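You operate a simulated robot arm through the tools that you are given. There is no shell and no other tool. Be economical: measure what you need, move in short steps, check, and stop when the job is done.

The job below is to be done with a simulated robot arm. You get a single attempt, and the scene is never put back.

JOB
Unpin the levelling flap, set notch 3, pin it and prove it running.
Fine: the pin waits in the yellow park bore; stop the belt once an even bed has passed the white mark.

Only the result counts: the job must be done as asked and must still hold three seconds after the hand-in. Knocking over, shifting, dropping, spilling or breaking anything else fails it.

ROBOT AND FRAMES
A 6-joint arm with a two-finger parallel gripper, fixed in place. Base frame: the origin is at the foot of the arm, x ahead of it, y to its left, z up. Units: m, rad, N and s.
Its first joint turns from -2.897 to 2.897 rad. Payload 3.91 kg.
The TCP is the grasp point between the finger pads, 0.03 m short of the fingertips. In the tool frame z runs along the fingers and y along their closing line. Largest opening 0.11 m; finger width 0.02, thickness 0.01; the body of the gripper, 0.048 by 0.112 m, starts 0.055 m behind the TCP.
Orientation is told as [roll, pitch, yaw] about the base's x, y, z axes, in that order, counted from this pose: with the fingers straight down and closing along the base's y, the tool's x points along the base's -x, its y along +y and its z along -z.

CONTROLS
- The arm moves only by the tool send_rows. Its argument "increments" is a list of rows, each a list of 3 entries, a list of its own where there are three numbers: the turn, a rotation vector about the tool's x, y, z in units of 60 degrees (1.0 is 60 degrees), then the shift along the tool's x, y, z in units of 200 mm (1.0 is 200 mm), then the opening, from 0 (shut) to 1 (fully open). In form: [[[wx, wy, wz], [x, y, z], gripper], ...]. A call has 1 to 20 rows; each row is the pose to reach, as a shift and turn from the pose commanded when the call began, along the tool's axes at that moment. A call with a number of a shift or a turn outside -1 to 1 is refused whole. Rows are played at 5 a second. More than 0.05 m and 0.15 rad between two rows, or a gripper value outside its range, and nothing of the call is played. A pose out of reach is approached as far as the arm can. The call stops where the force on the tool passes 40 N (or 10 N more than at its start, if that is more) or the arm is blocked; 0.2 s more then pass. The fingers move at their own pace (about 0.108 m/s each) and stop on an object; they squeeze with about 36 N. The grip force told is the motor's: it shows also when the fingers shut on nothing. Time passes only in rows, and 0.2 s behind the last, so rows that repeat a pose let the fingers close. It gives the time, the measured TCP pose, the force on the tool (base axes), the opening and the grip force at its end, in the units of the frame above (readings bear some noise), with the torque about the TCP (base axes, N m) and any sound that the robot's microphone picked up, and new pictures: "show" is both (left out), scene, wrist or none.
- Cameras (640 x 400 px; columns grow to the right, rows downward): "scene" is fixed at [0.3984, -0.4996, 1.3645]; the picture's right is [0.88, -0.48, 0.00], its down [-0.22, -0.39, -0.89] and it looks along [0.43, 0.78, -0.45] (base axes); focal length 331 px, centre (320, 200). "wrist" rides on the gripper at [0.072, 0.017, -0.103] in the tool frame; the picture's right is [-0.23, 0.97, 0.00], its down [-0.76, -0.18, -0.62] and it looks along [-0.61, -0.14, 0.78] (tool axes); focal length 222 px, centre (320, 200). There is no depth. A picture from a camera that has moved, and an enlarged one, comes with that camera's place and axes in the base frame and with its lens.
- enlarge(camera, box): a new picture of the part [left, top, right, bottom] of that camera's present view, enlarged. The clock stands still meanwhile.
- sign_off(): hands the job in; it is judged then, once.

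Work in short steps. Places have to be worked out from the pictures, the camera data and where the tool is seen: move nearer, look again, correct. Check each grasp and each placing, and mend what went wrong. You have 120 turns and 200 pictures in all, those below and enlarged ones among them. Open the gripper and draw the arm clear of the work before you hand the job in, unless the task says otherwise; then end with one line.

The tools are called after "Request:" as name(argument=value, ...) on one line, values as JSON. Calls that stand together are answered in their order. send_rows: Moves the arm, as the interface text tells. Its arguments: {"type":"object","properties":{"increments":{"type":"array"},"show":{"type":"string","enum":["both","scene","wrist","none"]}},"required":["increments"]} The other tools are called the same way: enlarge (camera, box) takes an enlarged picture of a part of a camera's view; sign_off () hands the job in.

At the start:

```text
time: 0.0
ee_pos: [0.6774, 0.2589, 1.1711]
ee_rot: [0.0, -0.001, 0.0]
ft_force: [-0.5, -0.6, -0.3]
torque: [0.02, 0.0, -0.01]
finger_gap: 0.1101
grasp_force: 0.0
```

scene: 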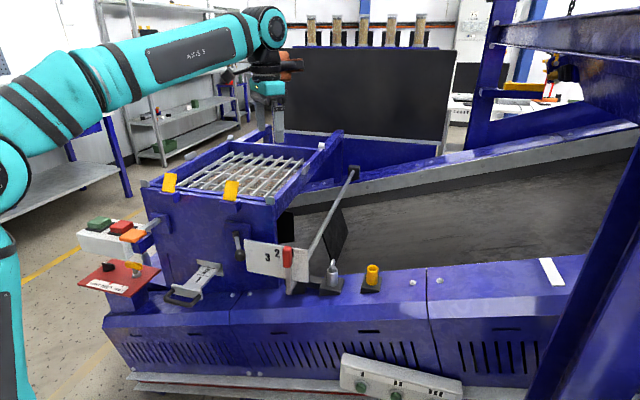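
wrist: 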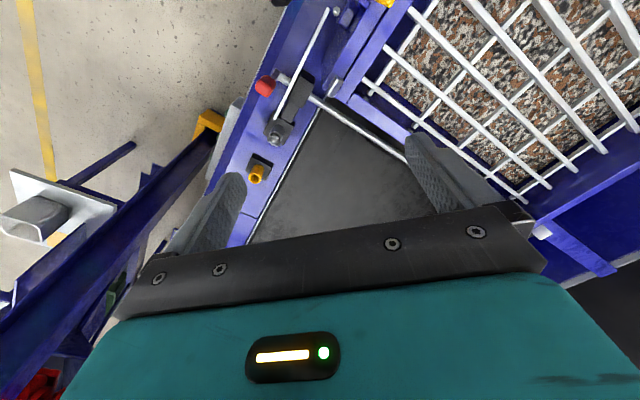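

The scene shows a feeder with a flap lever, a notch plate, a yellow bore and several button panels. I'll enlarge those parts before moving.

Request:
enlarge(camera="scene", box=[220, 150, 400, 300])

Request:
enlarge(camera="scene", box=[60, 200, 220, 310])

Request:
enlarge(camera="scene", box=[320, 330, 480, 400])

Request:
enlarge(camera="wrist", box=[200, 0, 420, 220])

```text
2.67 times, centred on (310, 225) of scene
camera zoom: at [0.3984, -0.4996, 1.3645], right [0.88, -0.48, 0.0], down [-0.22, -0.39, -0.89], along [0.43, 0.78, -0.45], focal length 883 px, centre (347, 133)
```

zoom: 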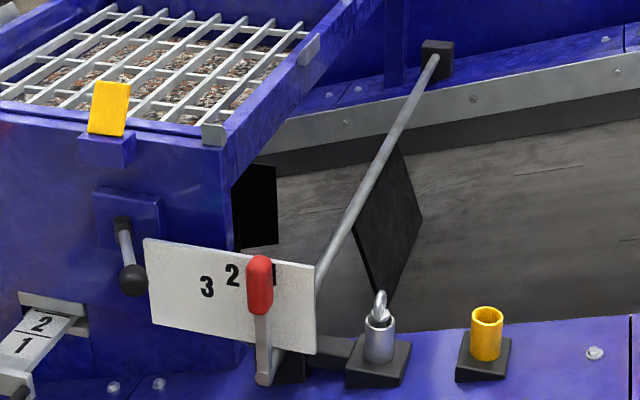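

```text
3.64 times, centred on (140, 255) of scene
camera zoom: at [0.3984, -0.4996, 1.3645], right [0.88, -0.48, 0.0], down [-0.22, -0.39, -0.89], along [0.43, 0.78, -0.45], focal length 1204 px, centre (974, 0)
```

zoom: 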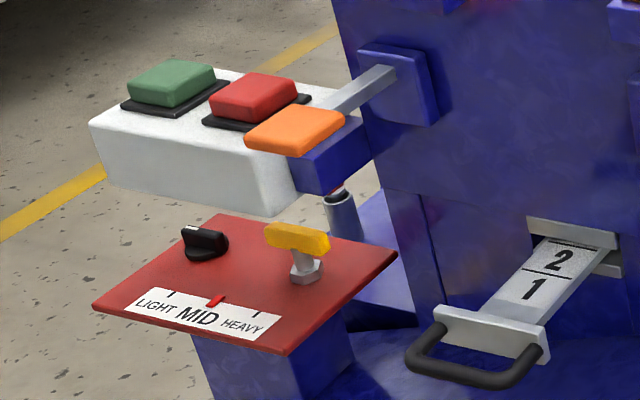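

```text
4.00 times, centred on (400, 365) of scene
camera zoom: at [0.3984, -0.4996, 1.3645], right [0.88, -0.48, 0.0], down [-0.22, -0.39, -0.89], along [0.43, 0.78, -0.45], focal length 1324 px, centre (0, -460)
```

zoom: 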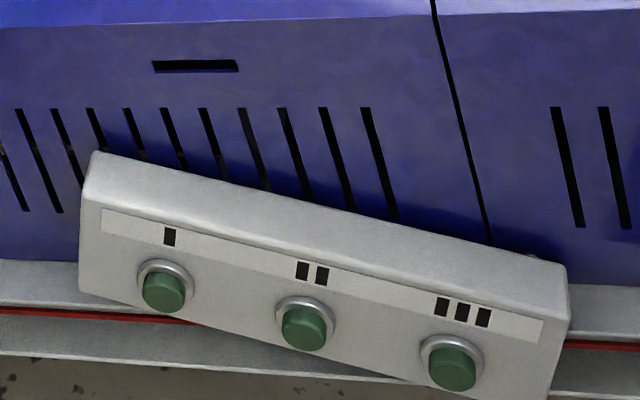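

```text
1.82 times, centred on (310, 110) of wrist
camera zoom: at [0.6046, 0.276, 1.2739], right [0.23, 0.97, 0.0], down [0.76, -0.18, 0.62], along [0.61, -0.14, -0.78], focal length 404 px, centre (338, 364)
```

zoom: 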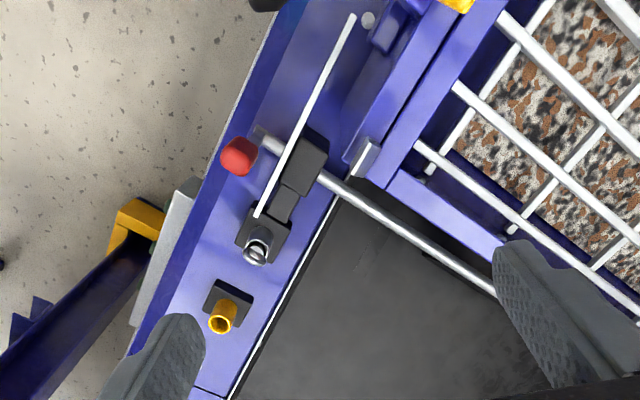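

The pin eye is at about [0.78,0.13,0.80], the park bore at [0.864,0.055,0.805] and the red lever knob at [0.667,0.167,0.86]. I'll bring the wrist camera closer to look at the pin and lever.

Request:
send_rows(increments=[[[0, 0, 0], [0.05, -0.1, 0.17], 1], [[0, 0, 0], [0.1, -0.2, 0.34], 1], [[0, 0, 0], [0.15, -0.3, 0.51], 1], [[0, 0, 0], [0.2, -0.4, 0.68], 1], [[0, 0, 0], [0.25, -0.5, 0.85], 1]], show="wrist")

```text
time: 1.2
ee_pos: [0.627, 0.1598, 1.0002]
ee_rot: [0.001, -0.001, 0.002]
ft_force: [0.8, -0.8, 0.9]
torque: [-0.01, -0.03, 0.02]
finger_gap: 0.11
grasp_force: 0.1
camera wrist: at [0.5549, 0.1762, 1.1035], right [0.23, 0.97, 0.0], down [0.76, -0.18, 0.62], along [0.61, -0.14, -0.78], focal length 222 px, centre (320, 200)
```

wrist: 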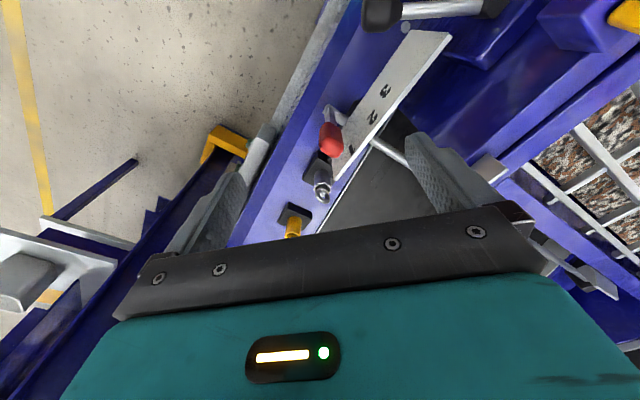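

Request:
enlarge(camera="wrist", box=[250, 0, 470, 240])

Request:
enlarge(camera="scene", box=[240, 225, 400, 305])

```text
1.67 times, centred on (360, 120) of wrist
camera zoom: at [0.5549, 0.1762, 1.1035], right [0.23, 0.97, 0.0], down [0.76, -0.18, 0.62], along [0.61, -0.14, -0.78], focal length 370 px, centre (253, 333)
```

zoom: 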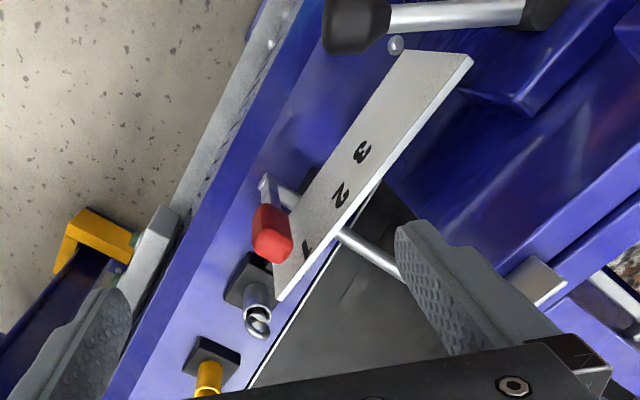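

```text
4.00 times, centred on (320, 265) of scene
camera zoom: at [0.3984, -0.4996, 1.3645], right [0.88, -0.48, 0.0], down [-0.22, -0.39, -0.89], along [0.43, 0.78, -0.45], focal length 1324 px, centre (320, -60)
```

zoom: 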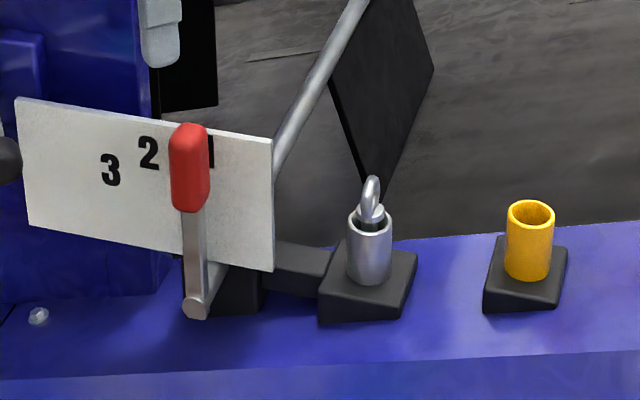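

The lever knob sits at notch 1. The pin has a ring head and sits in a grey bushing. I'll yaw the tool about 47° so it closes along the machine's length (u≈[0.73,-0.68]) and look at the pin from outside.

Request:
send_rows(increments=[[[0, 0, -0.13], [-0.075, -0.063, 0.058], 1], [[0, 0, -0.261], [-0.15, -0.127, 0.117], 1], [[0, 0, -0.392], [-0.225, -0.19, 0.175], 1], [[0, 0, -0.522], [-0.3, -0.253, 0.233], 1], [[0, 0, -0.653], [-0.375, -0.317, 0.29], 1], [[0, 0, -0.783], [-0.45, -0.38, 0.35], 1]], show="wrist")

```text
time: 2.6
ee_pos: [0.7171, 0.0838, 0.9295]
ee_rot: [0.0, 0.0, 0.823]
ft_force: [-0.4, 0.2, -0.6]
torque: [-0.02, -0.02, 0.01]
finger_gap: 0.1101
grasp_force: 0.1
camera wrist: at [0.656, 0.0417, 1.0335], right [-0.56, 0.83, 0.0], down [0.65, 0.44, 0.62], along [0.52, 0.35, -0.78], focal length 222 px, centre (320, 200)
```

wrist: 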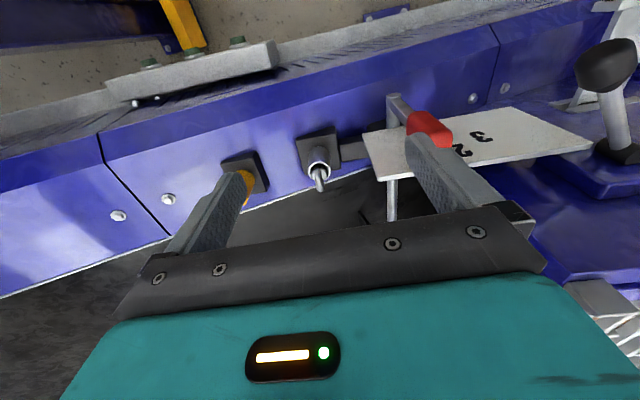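

Request:
enlarge(camera="wrist", box=[210, 90, 450, 240])

```text
2.67 times, centred on (330, 165) of wrist
camera zoom: at [0.656, 0.0417, 1.0335], right [-0.56, 0.83, 0.0], down [0.65, 0.44, 0.62], along [0.52, 0.35, -0.78], focal length 592 px, centre (293, 293)
```

zoom: 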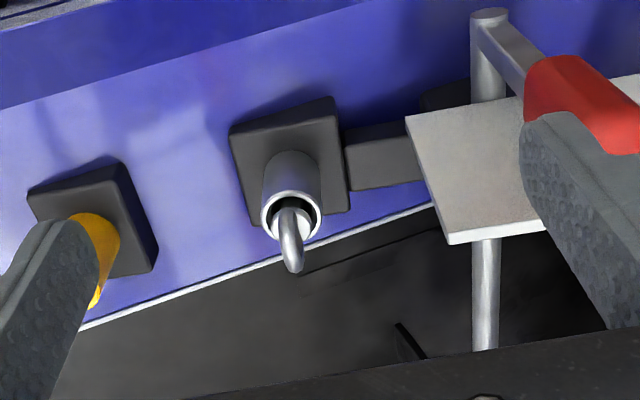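

The ring is edge-on from this side, so its normal lies along u, which suits the closing line. The bushing top is at [0.7825,0.1268,0.781], with the ring up to about 0.817. I'll move over the pin at z 0.90 with yaw 45° and half-open fingers.

Request:
send_rows(increments=[[[0, 0, 0.012], [0, 0, 0], 0.45], [[0, 0, 0.036], [-0.19, -0.047, 0], 0.45], [[0, 0, 0.036], [-0.38, -0.0935, 0.07], 0.45], [[0, 0, 0.036], [-0.38, -0.0935, 0.1475], 0.45], [[0, 0, 0.036], [-0.38, -0.0935, 0.1475], 0.45]])

```text
time: 3.8
ee_pos: [0.7827, 0.1265, 0.9027]
ee_rot: [0.003, 0.0, 0.783]
ft_force: [0.1, -0.5, 0.1]
torque: [-0.02, 0.01, 0.0]
finger_gap: 0.0493
grasp_force: 0.2
camera wrist: at [0.7197, 0.0864, 1.0057], right [-0.53, 0.85, 0.0], down [0.66, 0.41, 0.62], along [0.53, 0.33, -0.78], focal length 222 px, centre (320, 200)
```

scene: 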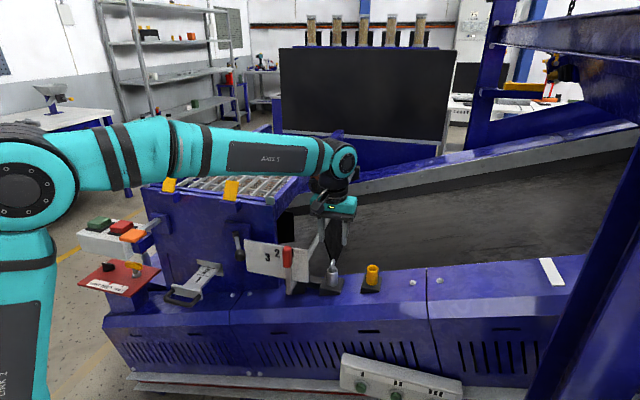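
wrist: 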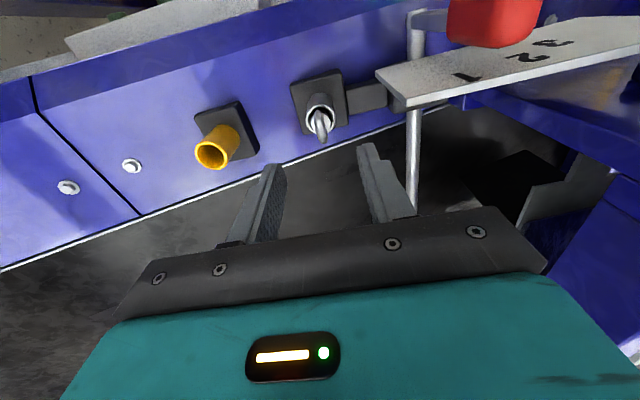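

The projection matches the pin, so I'll descend to TCP z≈0.820, which puts the tips just above the bushing, and look.

Request:
send_rows(increments=[[[0, 0, 0], [0, 0, 0.2], 0.45], [[0, 0, 0], [0, 0, 0.32], 0.45], [[0, 0, 0], [0, 0, 0.413], 0.45]], show="wrist")

Request:
enlarge(camera="wrist", box=[220, 60, 420, 220])

Request:
enlarge(camera="scene", box=[260, 210, 400, 310])

```text
time: 4.6
ee_pos: [0.7841, 0.1261, 0.8198]
ee_rot: [0.001, 0.002, 0.784]
ft_force: [-0.2, 0.6, -0.9]
torque: [0.02, -0.01, 0.01]
finger_gap: 0.0496
grasp_force: 0.0
camera wrist: at [0.7194, 0.0873, 0.9218], right [-0.53, 0.85, 0.0], down [0.66, 0.41, 0.62], along [0.53, 0.33, -0.78], focal length 222 px, centre (320, 200)
```

wrist: 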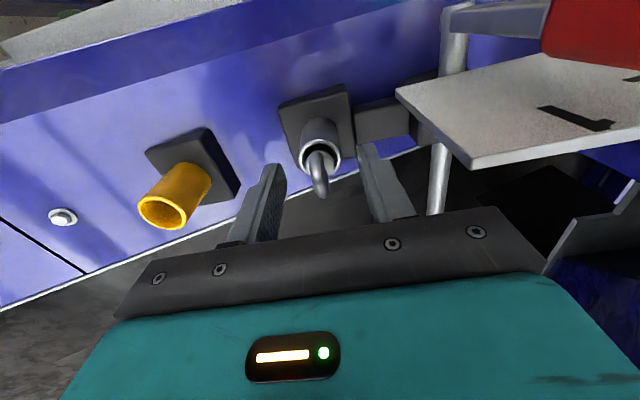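

```text
2.50 times, centred on (320, 140) of wrist
camera zoom: at [0.7194, 0.0873, 0.9218], right [-0.53, 0.85, 0.0], down [0.66, 0.41, 0.62], along [0.53, 0.33, -0.78], focal length 555 px, centre (320, 350)
```

zoom: 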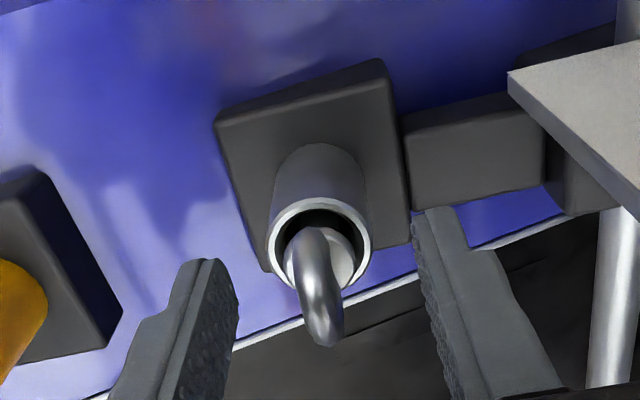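

```text
4.00 times, centred on (330, 260) of scene
camera zoom: at [0.3984, -0.4996, 1.3645], right [0.88, -0.48, 0.0], down [-0.22, -0.39, -0.89], along [0.43, 0.78, -0.45], focal length 1324 px, centre (280, -40)
```

zoom: 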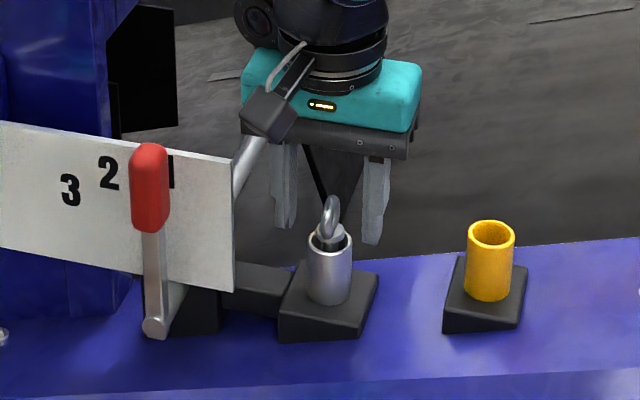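

The tips flank the bushing mouth and are centred on the ring. I'll close.

Request:
send_rows(increments=[[[0, 0, 0], [0, 0, 0], 0], [[0, 0, 0], [0, 0, 0], 0], [[0, 0, 0], [0, 0, 0], 0]], show="wrist")

Request:
enlarge(camera="wrist", box=[220, 60, 420, 220])

```text
time: 5.4
ee_pos: [0.7822, 0.1271, 0.8169]
ee_rot: [0.001, 0.0, 0.784]
ft_force: [0.8, 0.2, 0.4]
torque: [0.02, 0.02, 0.01]
finger_gap: 0.0109
grasp_force: 36.0
camera wrist: at [0.7196, 0.0873, 0.922], right [-0.53, 0.85, 0.0], down [0.67, 0.41, 0.62], along [0.53, 0.33, -0.78], focal length 222 px, centre (320, 200)
```

wrist: 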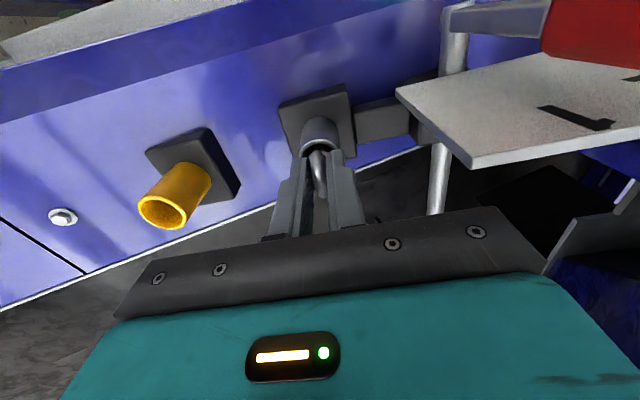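

```text
2.50 times, centred on (320, 140) of wrist
camera zoom: at [0.7196, 0.0873, 0.922], right [-0.53, 0.85, 0.0], down [0.67, 0.41, 0.62], along [0.53, 0.33, -0.78], focal length 555 px, centre (320, 350)
```

zoom: 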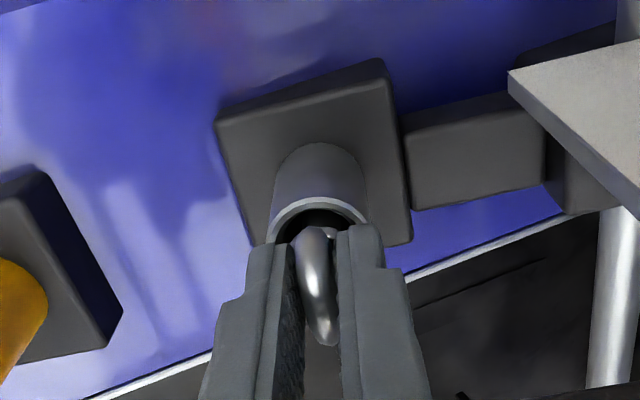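

The gap is 10.9 mm at 36 N, so the ring is held. I'll lift straight up slowly.

Request:
send_rows(increments=[[[0, 0, 0], [0, 0, -0.05], 0], [[0, 0, 0], [0, 0, -0.1], 0], [[0, 0, 0], [0, 0, -0.15], 0], [[0, 0, 0], [0, 0, -0.2], 0], [[0, 0, 0], [0, 0, -0.25], 0], [[0, 0, 0], [0, 0, -0.3], 0], [[0, 0, 0], [0, 0, -0.4], 0]])

Request:
enlarge(camera="scene", box=[260, 180, 400, 300])

```text
time: 7.0
ee_pos: [0.7822, 0.1252, 0.8982]
ee_rot: [-0.001, -0.001, 0.783]
ft_force: [0.4, -0.7, -1.3]
torque: [0.01, 0.02, -0.01]
finger_gap: 0.0109
grasp_force: 36.2
camera wrist: at [0.7195, 0.0868, 1.0015], right [-0.53, 0.85, 0.0], down [0.67, 0.41, 0.62], along [0.53, 0.33, -0.78], focal length 222 px, centre (320, 200)
```

scene: 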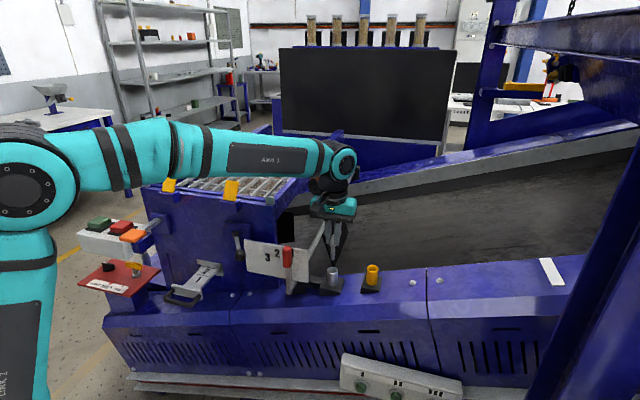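
wrist: 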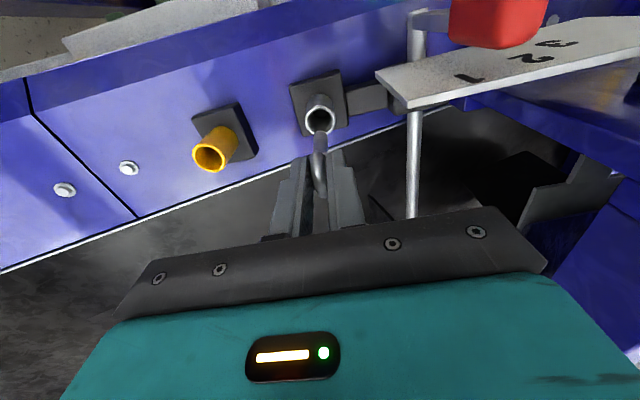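

```text
3.33 times, centred on (330, 240) of scene
camera zoom: at [0.3984, -0.4996, 1.3645], right [0.88, -0.48, 0.0], down [-0.22, -0.39, -0.89], along [0.43, 0.78, -0.45], focal length 1103 px, centre (287, 67)
```

zoom: 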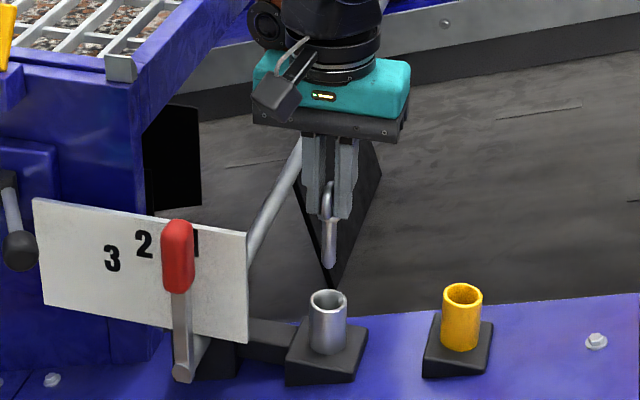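

The pin is free and hanging below the fingers with its bottom about 84 mm under the TCP. The park bore triangulates to [0.8615,0.050,~0.807]. I'll raise and move over it.

Request:
send_rows(increments=[[[0, 0, 0], [0, 0, -0.135], 0], [[0, 0, 0], [-0.003, -0.15, -0.135], 0], [[0, 0, 0], [-0.006, -0.3, -0.135], 0], [[0, 0, 0], [-0.01, -0.45, -0.135], 0], [[0, 0, 0], [-0.0125, -0.546, -0.135], 0]])

Request:
enlarge(camera="scene", box=[310, 180, 430, 300])

Request:
enlarge(camera="wrist", box=[240, 60, 400, 220])

```text
time: 8.2
ee_pos: [0.8628, 0.0493, 0.9256]
ee_rot: [0.001, 0.0, 0.785]
ft_force: [0.3, 0.1, 0.3]
torque: [-0.02, -0.03, 0.01]
finger_gap: 0.0108
grasp_force: 36.2
camera wrist: at [0.7996, 0.0112, 1.0289], right [-0.53, 0.85, 0.0], down [0.66, 0.41, 0.62], along [0.53, 0.33, -0.78], focal length 222 px, centre (320, 200)
```

scene: 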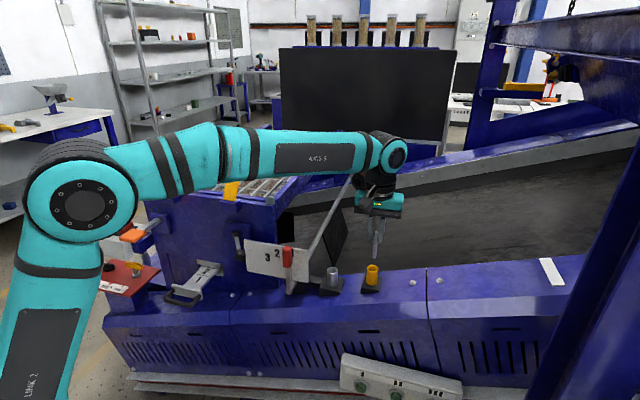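
wrist: 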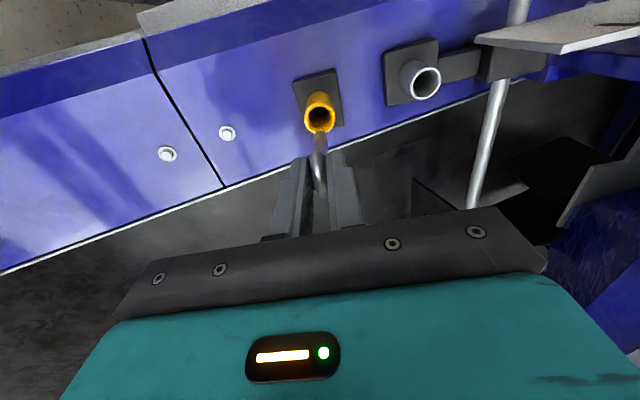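

```text
3.33 times, centred on (370, 240) of scene
camera zoom: at [0.3984, -0.4996, 1.3645], right [0.88, -0.48, 0.0], down [-0.22, -0.39, -0.89], along [0.43, 0.78, -0.45], focal length 1103 px, centre (153, 67)
```

zoom: 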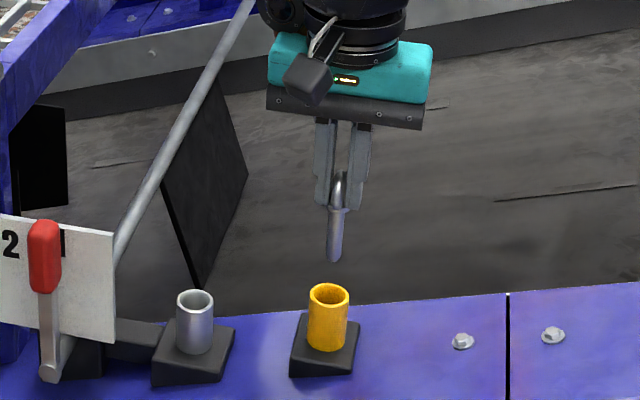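

```text
2.50 times, centred on (320, 140) of wrist
camera zoom: at [0.7996, 0.0112, 1.0289], right [-0.53, 0.85, 0.0], down [0.66, 0.41, 0.62], along [0.53, 0.33, -0.78], focal length 555 px, centre (320, 350)
```

zoom: 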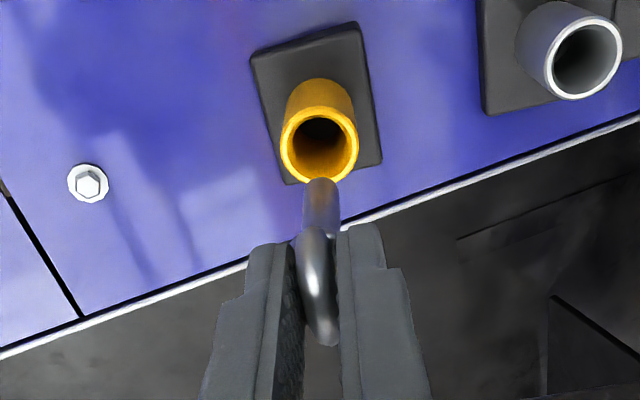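

The pin sits over the bore with under 2 mm of error, and clearance is about ±5 mm. I'll nudge the position slightly and lower into the bore.

Request:
send_rows(increments=[[[0, 0, 0], [-0.005, 0.0075, 0.08], 0], [[0, 0, 0], [-0.005, 0.0075, 0.14], 0], [[0, 0, 0], [-0.005, 0.0075, 0.2], 0], [[0, 0, 0], [-0.005, 0.0075, 0.26], 0], [[0, 0, 0], [-0.005, 0.0075, 0.32], 0], [[0, 0, 0], [-0.005, 0.0075, 0.375], 0]], show="wrist")

Request:
enlarge(camera="scene", box=[310, 200, 430, 300])

Request:
enlarge(camera="wrist", box=[240, 60, 400, 220])

```text
time: 9.6
ee_pos: [0.8604, 0.0504, 0.8499]
ee_rot: [0.0, 0.0, 0.782]
ft_force: [-6.3, -13.0, 4.9]
torque: [-0.67, 0.41, -0.01]
finger_gap: 0.0109
grasp_force: 35.6
camera wrist: at [0.7976, 0.0116, 0.9538], right [-0.53, 0.85, 0.0], down [0.67, 0.41, 0.62], along [0.53, 0.33, -0.78], focal length 222 px, centre (320, 200)
```

wrist: 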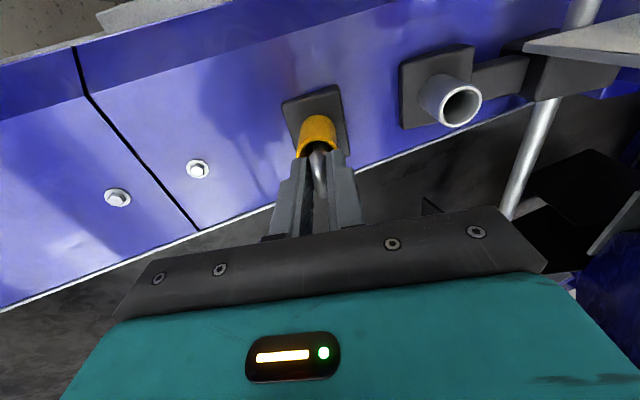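

```text
4.00 times, centred on (370, 250) of scene
camera zoom: at [0.3984, -0.4996, 1.3645], right [0.88, -0.48, 0.0], down [-0.22, -0.39, -0.89], along [0.43, 0.78, -0.45], focal length 1324 px, centre (120, 0)
```

zoom: 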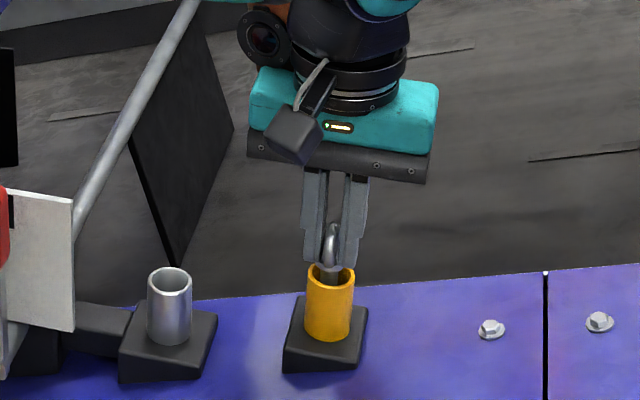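

```text
2.50 times, centred on (320, 140) of wrist
camera zoom: at [0.7976, 0.0116, 0.9538], right [-0.53, 0.85, 0.0], down [0.67, 0.41, 0.62], along [0.53, 0.33, -0.78], focal length 555 px, centre (320, 350)
```

zoom: 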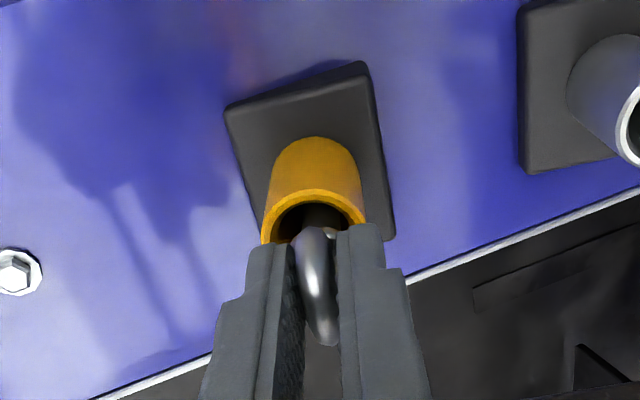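

The pin is in, but a side force of about 14 N along −v shows I'm slightly too far in +v. I'll back off 2.5 mm and lower further.

Request:
send_rows(increments=[[[0, 0, 0], [0.012, 0, 0], 0], [[0, 0, 0], [0.012, 0, 0.01], 0], [[0, 0, 0], [0.012, 0, 0.02], 0]], show="none")

```text
time: 10.4
ee_pos: [0.8607, 0.0506, 0.8487]
ee_rot: [-0.001, -0.003, 0.783]
ft_force: [17.7, -7.6, 25.2]
torque: [-0.06, -0.84, -0.03]
finger_gap: 0.0111
grasp_force: 36.0
```

Vertical contact is 25 N with side load along +u. I'll relieve the load by moving up 2 mm and 2 mm along +u, then read the force.

Request:
send_rows(increments=[[[0, 0, 0], [-0.004, -0.004, -0.02], 0], [[0, 0, 0], [-0.004, -0.01, -0.02], 0], [[0, 0, 0], [-0.004, -0.01, -0.02], 0]], show="none")

```text
time: 11.2
ee_pos: [0.8609, 0.0506, 0.8498]
ee_rot: [0.002, 0.001, 0.783]
ft_force: [-1.7, -2.3, -1.5]
torque: [-0.09, 0.06, 0.0]
finger_gap: 0.011
grasp_force: 35.7
```

Lateral load is gone. I'll press down gently again to find the seat.

Request:
send_rows(increments=[[[0, 0, 0], [0, 0, 0.01], 0], [[0, 0, 0], [0, 0, 0.02], 0], [[0, 0, 0], [0, 0, 0.025], 0]], show="wrist")

Request:
enlarge(camera="scene", box=[340, 220, 400, 300])

```text
time: 12.0
ee_pos: [0.8612, 0.049, 0.8477]
ee_rot: [-0.001, -0.003, 0.785]
ft_force: [-1.1, 1.3, 26.6]
torque: [0.14, 0.08, 0.02]
finger_gap: 0.0108
grasp_force: 36.0
camera wrist: at [0.7975, 0.011, 0.9512], right [-0.53, 0.85, 0.0], down [0.66, 0.41, 0.63], along [0.53, 0.33, -0.78], focal length 222 px, centre (320, 200)
```

wrist: 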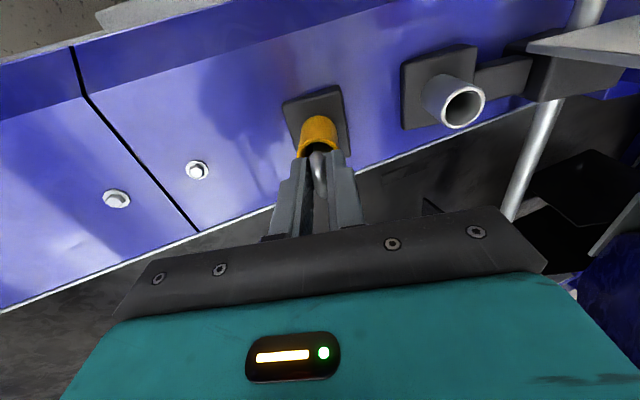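

```text
5.00 times, centred on (370, 260) of scene
camera zoom: at [0.3984, -0.4996, 1.3645], right [0.88, -0.48, 0.0], down [-0.22, -0.39, -0.89], along [0.43, 0.78, -0.45], focal length 1655 px, centre (70, -100)
```

zoom: 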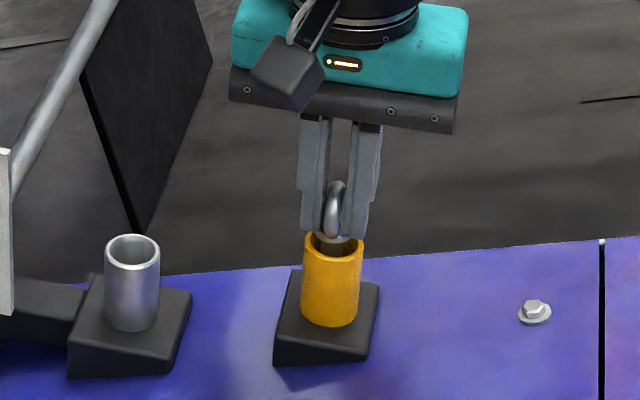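

It's a purely vertical stop, so the pin is seated at TCP 0.848. I'll relieve the load, release, and rise.

Request:
send_rows(increments=[[[0, 0, 0], [0, 0, -0.015], 0], [[0, 0, 0], [0, 0, -0.015], 0.4], [[0, 0, 0], [0, 0, -0.015], 0.4], [[0, 0, 0], [0, 0, -0.1], 0.4], [[0, 0, 0], [0, 0, -0.3], 0.4], [[0, 0, 0], [0, 0, -0.5], 0.4]])

Request:
enlarge(camera="scene", box=[240, 200, 400, 300])

Request:
enlarge(camera="wrist", box=[240, 0, 560, 200])

```text
time: 13.4
ee_pos: [0.8611, 0.0501, 0.9454]
ee_rot: [0.0, 0.0, 0.784]
ft_force: [-0.2, 0.1, -0.3]
torque: [0.01, 0.04, 0.01]
finger_gap: 0.0442
grasp_force: 0.0
camera wrist: at [0.7982, 0.0104, 1.0492], right [-0.53, 0.85, 0.0], down [0.67, 0.41, 0.62], along [0.53, 0.33, -0.78], focal length 222 px, centre (320, 200)
```

scene: 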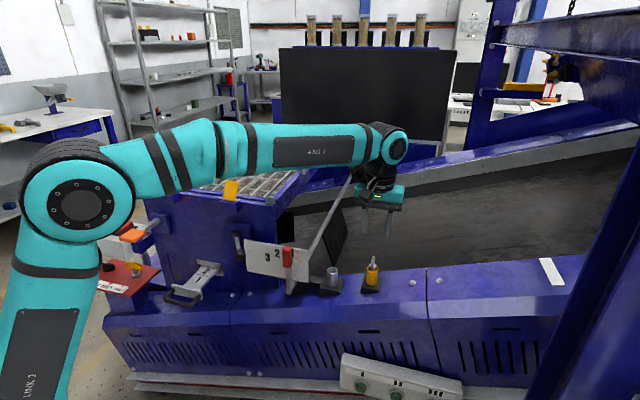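
wrist: 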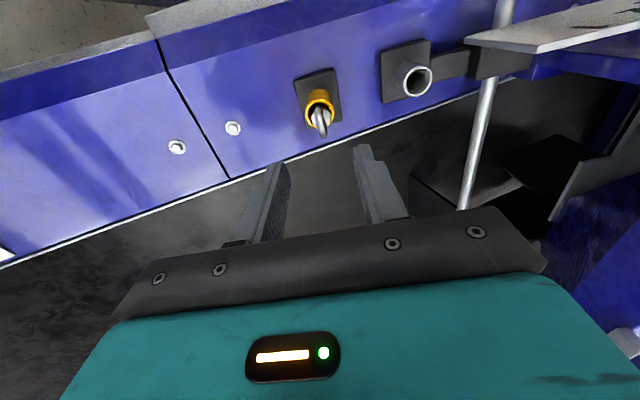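

```text
4.00 times, centred on (320, 250) of scene
camera zoom: at [0.3984, -0.4996, 1.3645], right [0.88, -0.48, 0.0], down [-0.22, -0.39, -0.89], along [0.43, 0.78, -0.45], focal length 1324 px, centre (320, 0)
```

zoom: 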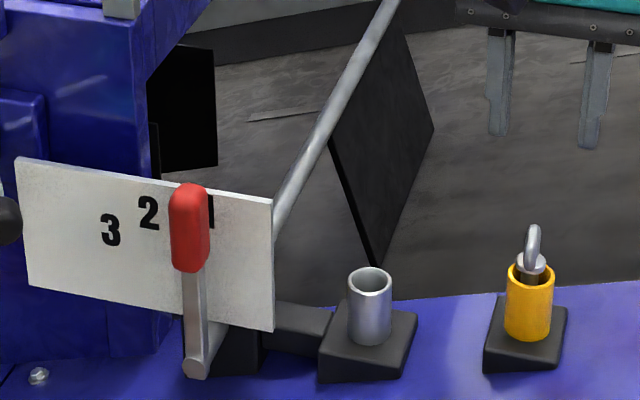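

```text
2.00 times, centred on (400, 100) of wrist
camera zoom: at [0.7982, 0.0104, 1.0492], right [-0.53, 0.85, 0.0], down [0.67, 0.41, 0.62], along [0.53, 0.33, -0.78], focal length 444 px, centre (160, 400)
```

zoom: 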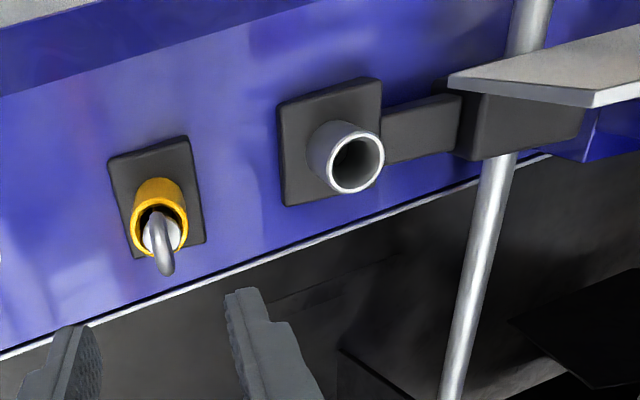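

The pin is parked. The lever pivot is at about [0.664,0.164,0.72], the knob is upright at 0° (notch 1), and digits 2 and 3 project to about 20° and 39–40°. I'll place closed fingers on the +u side of the knob so I can push it toward 3.

Request:
send_rows(increments=[[[0, 0, 0], [0.06, 0.175, 0], 0], [[0, 0, 0], [0.12, 0.35, 0], 0], [[0, 0, 0], [0.18, 0.53, 0], 0], [[0, 0, 0], [0.24, 0.7, 0], 0], [[0, 0, 0], [0.2915, 0.8775, 0], 0], [[0, 0, 0], [0.2915, 0.8775, 0.2], 0], [[0, 0, 0], [0.2915, 0.8775, 0.35], 0]])

Request:
enlarge(camera="scene", box=[220, 180, 380, 300])

```text
time: 15.0
ee_pos: [0.6979, 0.1331, 0.8748]
ee_rot: [-0.002, -0.001, 0.783]
ft_force: [-0.1, -0.4, 0.3]
torque: [0.01, -0.02, -0.02]
finger_gap: 0.0001
grasp_force: 35.9
camera wrist: at [0.6336, 0.094, 0.9787], right [-0.53, 0.85, 0.0], down [0.66, 0.41, 0.62], along [0.53, 0.33, -0.78], focal length 222 px, centre (320, 200)
```

scene: 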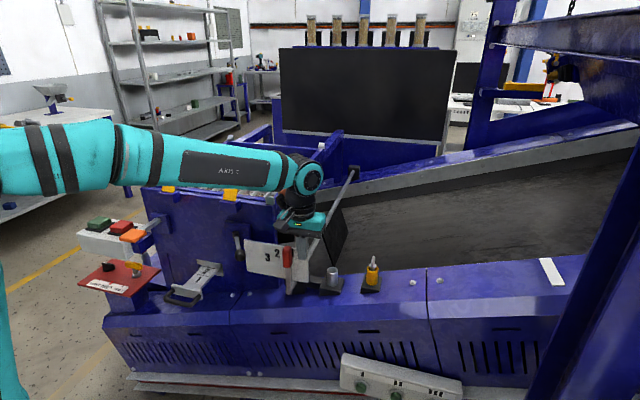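
wrist: 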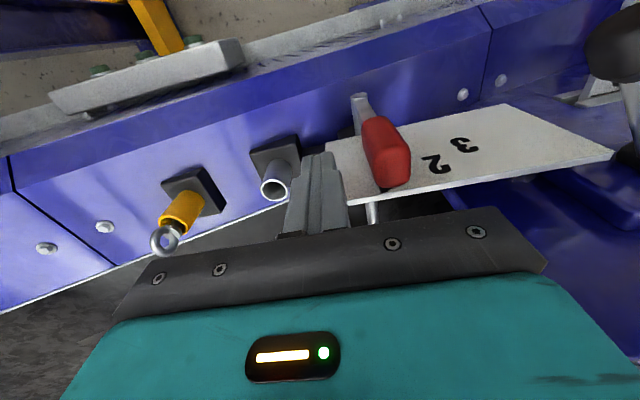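

```text
3.33 times, centred on (300, 240) of scene
camera zoom: at [0.3984, -0.4996, 1.3645], right [0.88, -0.48, 0.0], down [-0.22, -0.39, -0.89], along [0.43, 0.78, -0.45], focal length 1103 px, centre (387, 67)
```

zoom: 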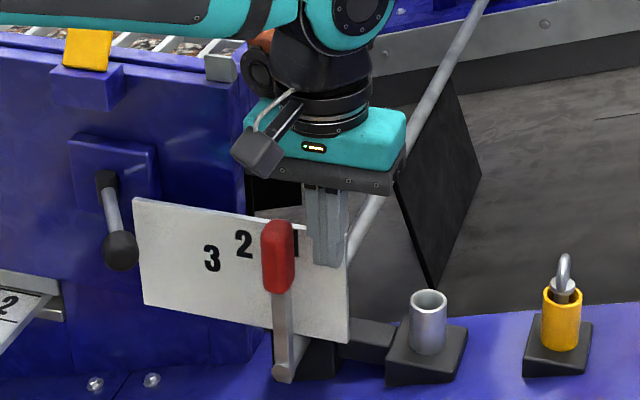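

The fingers are in front of the plate and right of the knob. I'll lower 2 cm and push gently toward −u, to roughly 10° for a first check.

Request:
send_rows(increments=[[[0, 0, 0], [0, 0, 0.05], 0], [[0, 0, 0], [0, 0, 0.1], 0], [[0, 0, 0], [0, 0.06, 0.1], 0], [[0, 0, 0], [0, 0.1, 0.1], 0], [[0, 0, 0], [0, 0.125, 0.1], 0], [[0, 0, 0], [0, 0.15, 0.1], 0], [[0, 0, 0], [0, 0.175, 0.1], 0], [[0, 0, 0], [0, 0.2, 0.1], 0]], show="wrist")

Request:
enlarge(camera="scene", box=[220, 180, 380, 300])

```text
time: 16.8
ee_pos: [0.6684, 0.1615, 0.8552]
ee_rot: [0.0, 0.0, 0.786]
ft_force: [1.1, -2.9, -0.9]
torque: [-0.07, -0.02, 0.03]
finger_gap: 0.0
grasp_force: 36.2
camera wrist: at [0.6051, 0.1221, 0.9586], right [-0.53, 0.85, 0.0], down [0.67, 0.41, 0.62], along [0.53, 0.33, -0.78], focal length 222 px, centre (320, 200)
```

wrist: 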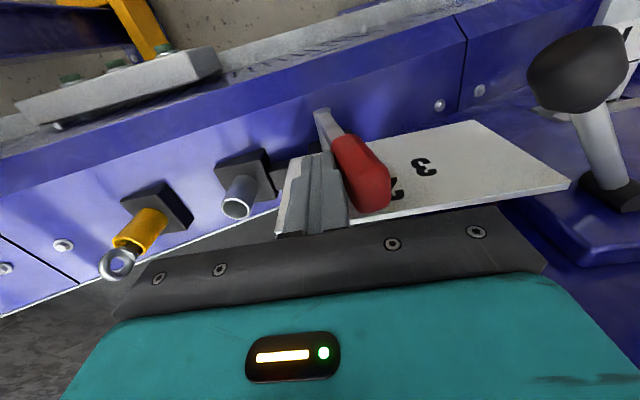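

```text
3.33 times, centred on (300, 240) of scene
camera zoom: at [0.3984, -0.4996, 1.3645], right [0.88, -0.48, 0.0], down [-0.22, -0.39, -0.89], along [0.43, 0.78, -0.45], focal length 1103 px, centre (387, 67)
```

zoom: 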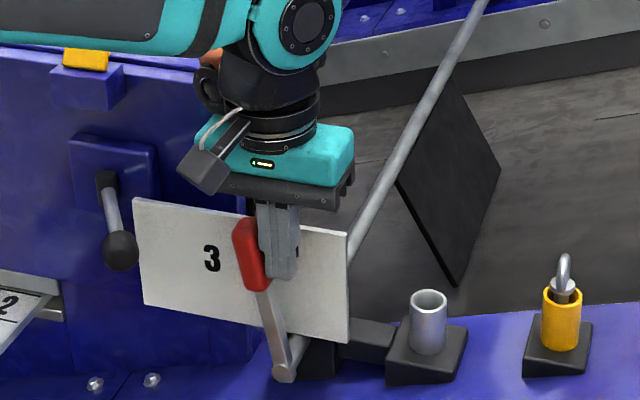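

The lever moves freely at about 3 N, and I estimate it at 15°. I'll push on to about 32°, just short of notch 3.

Request:
send_rows(increments=[[[0, 0, 0], [0, 0.03, 0], 0], [[0, 0, 0], [0, 0.06, 0], 0], [[0, 0, 0], [0, 0.09, 0], 0], [[0, 0, 0], [0, 0.12, 0], 0], [[0, 0, 0], [0, 0.15, 0], 0], [[0, 0, 0], [0, 0.18, 0], 0]], show="wrist")

Request:
enlarge(camera="scene", box=[220, 180, 380, 300])

```text
time: 18.2
ee_pos: [0.6472, 0.1813, 0.8574]
ee_rot: [-0.002, -0.005, 0.776]
ft_force: [25.7, -28.6, -0.6]
torque: [1.92, 2.17, -2.48]
finger_gap: 0.0001
grasp_force: 35.8
stopped in row 6: the force on the tool passed its limit at 47 N (the readings are from after the stop); the commanded pose is now the measured one
camera wrist: at [0.5832, 0.1429, 0.9591], right [-0.52, 0.85, 0.0], down [0.67, 0.41, 0.63], along [0.54, 0.32, -0.78], focal length 222 px, centre (320, 200)
```

wrist: 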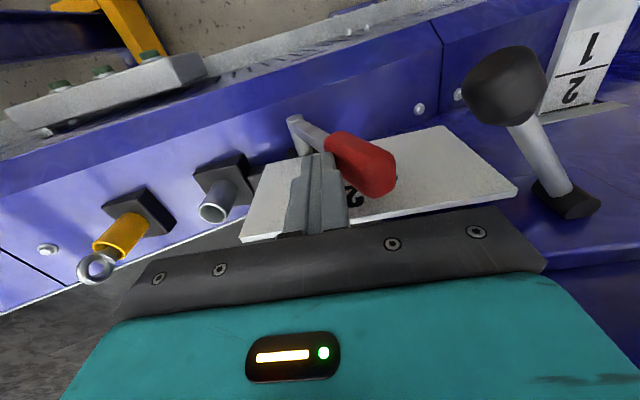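

```text
3.33 times, centred on (300, 240) of scene
camera zoom: at [0.3984, -0.4996, 1.3645], right [0.88, -0.48, 0.0], down [-0.22, -0.39, -0.89], along [0.43, 0.78, -0.45], focal length 1103 px, centre (387, 67)
```

zoom: 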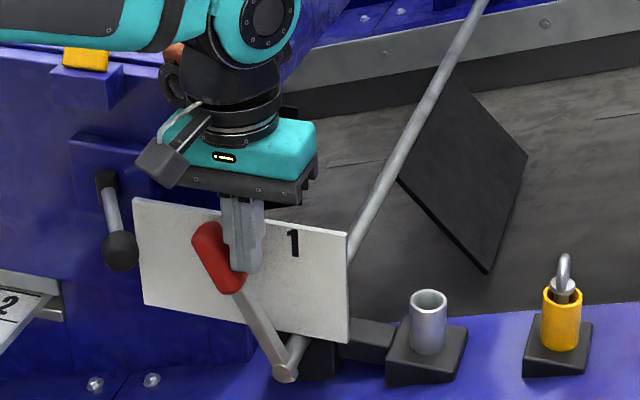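

The 47 N stop came from high above the tip. The torques put the contact about 7 cm up and 6 cm to +v, so the gripper body met the hopper corner and it wasn't a lever stop. I'll back off, tilt the tool 25° so the body leans to +u, then push a bit further with the tips.

Request:
send_rows(increments=[[[0, 0, 0], [0, -0.06, 0], 0], [[0, 0, 0], [0, -0.12, 0], 0], [[-0.12, 0, 0], [0, -0.12, 0], 0], [[-0.24, 0, 0], [0, -0.12, 0], 0], [[-0.36, 0, 0], [0, -0.12, 0], 0], [[-0.417, 0, 0], [0, -0.12, 0], 0], [[-0.417, 0, 0], [0, -0.08, 0], 0], [[-0.417, 0, 0], [0, -0.05, 0], 0]])

Request:
enlarge(camera="scene", box=[220, 180, 380, 300])

```text
time: 20.0
ee_pos: [0.6534, 0.1764, 0.8555]
ee_rot: [0.435, -0.003, 0.778]
ft_force: [3.9, -2.4, -1.9]
torque: [-0.11, -0.13, 0.0]
finger_gap: 0.0
grasp_force: 36.0
camera wrist: at [0.621, 0.1055, 0.9567], right [-0.46, 0.79, 0.41], down [0.84, 0.23, 0.49], along [0.29, 0.57, -0.77], focal length 222 px, centre (320, 200)
```

scene: 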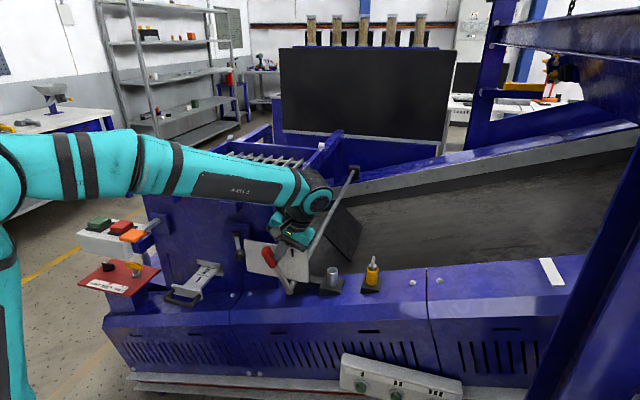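
wrist: 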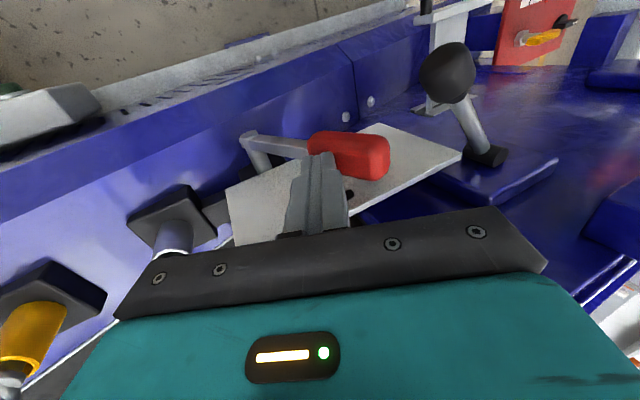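

```text
3.33 times, centred on (300, 240) of scene
camera zoom: at [0.3984, -0.4996, 1.3645], right [0.88, -0.48, 0.0], down [-0.22, -0.39, -0.89], along [0.43, 0.78, -0.45], focal length 1103 px, centre (387, 67)
```

zoom: 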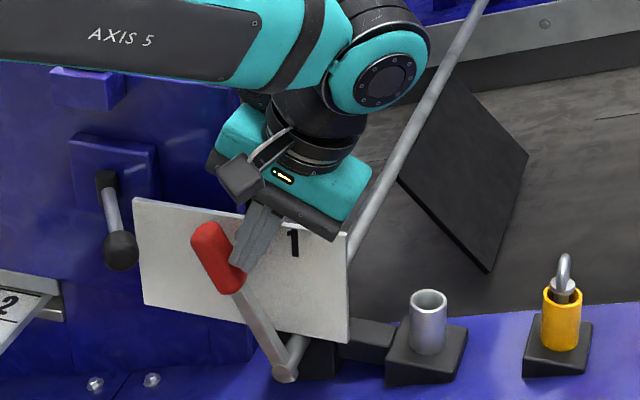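

The tilt has cleared the hopper, and the tips touch the knob at only about 5 N. I'll push another 8 mm along −u.

Request:
send_rows(increments=[[[0, 0, 0], [0, 0.0136, 0.0063], 0], [[0, 0, 0], [0, 0.0272, 0.0127], 0], [[0, 0, 0], [0, 0.0362, 0.0169], 0]], show="none")

Request:
enlarge(camera="scene", box=[220, 180, 380, 300])

```text
time: 20.8
ee_pos: [0.6474, 0.1834, 0.8556]
ee_rot: [0.434, -0.003, 0.779]
ft_force: [2.6, -3.7, -1.2]
torque: [-0.11, -0.03, 0.01]
finger_gap: 0.0
grasp_force: 35.9
```

```text
3.33 times, centred on (300, 240) of scene
camera zoom: at [0.3984, -0.4996, 1.3645], right [0.88, -0.48, 0.0], down [-0.22, -0.39, -0.89], along [0.43, 0.78, -0.45], focal length 1103 px, centre (387, 67)
```

zoom: 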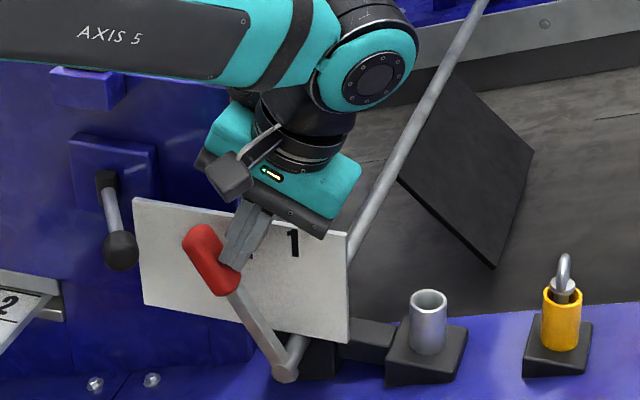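

By ray-plane computation the lever is now at about 32°, and the digit 3 direction lies at 35–39°. I'll push 6 mm more and watch the force.

Request:
send_rows(increments=[[[0, 0, 0], [0, 0.0136, 0.0063], 0], [[0, 0, 0], [0, 0.0272, 0.0127], 0]], show="wrist")

Request:
enlarge(camera="scene", box=[220, 180, 380, 300])

```text
time: 21.4
ee_pos: [0.6431, 0.1877, 0.8567]
ee_rot: [0.435, -0.003, 0.779]
ft_force: [2.1, -0.3, 0.0]
torque: [-0.03, -0.01, 0.04]
finger_gap: 0.0001
grasp_force: 37.0
camera wrist: at [0.6108, 0.1161, 0.9568], right [-0.46, 0.79, 0.41], down [0.84, 0.23, 0.49], along [0.29, 0.57, -0.77], focal length 222 px, centre (320, 200)
```

wrist: 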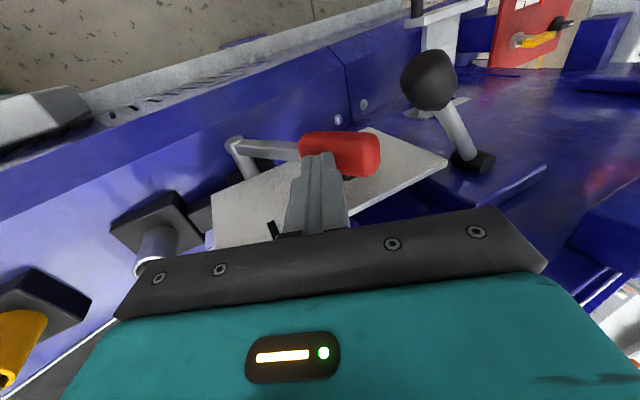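

```text
3.33 times, centred on (300, 240) of scene
camera zoom: at [0.3984, -0.4996, 1.3645], right [0.88, -0.48, 0.0], down [-0.22, -0.39, -0.89], along [0.43, 0.78, -0.45], focal length 1103 px, centre (387, 67)
```

zoom: 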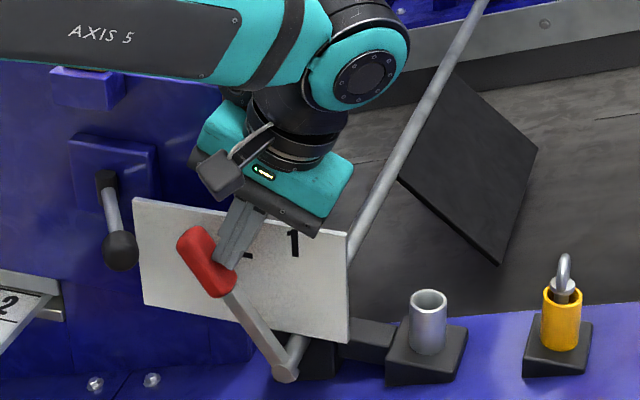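

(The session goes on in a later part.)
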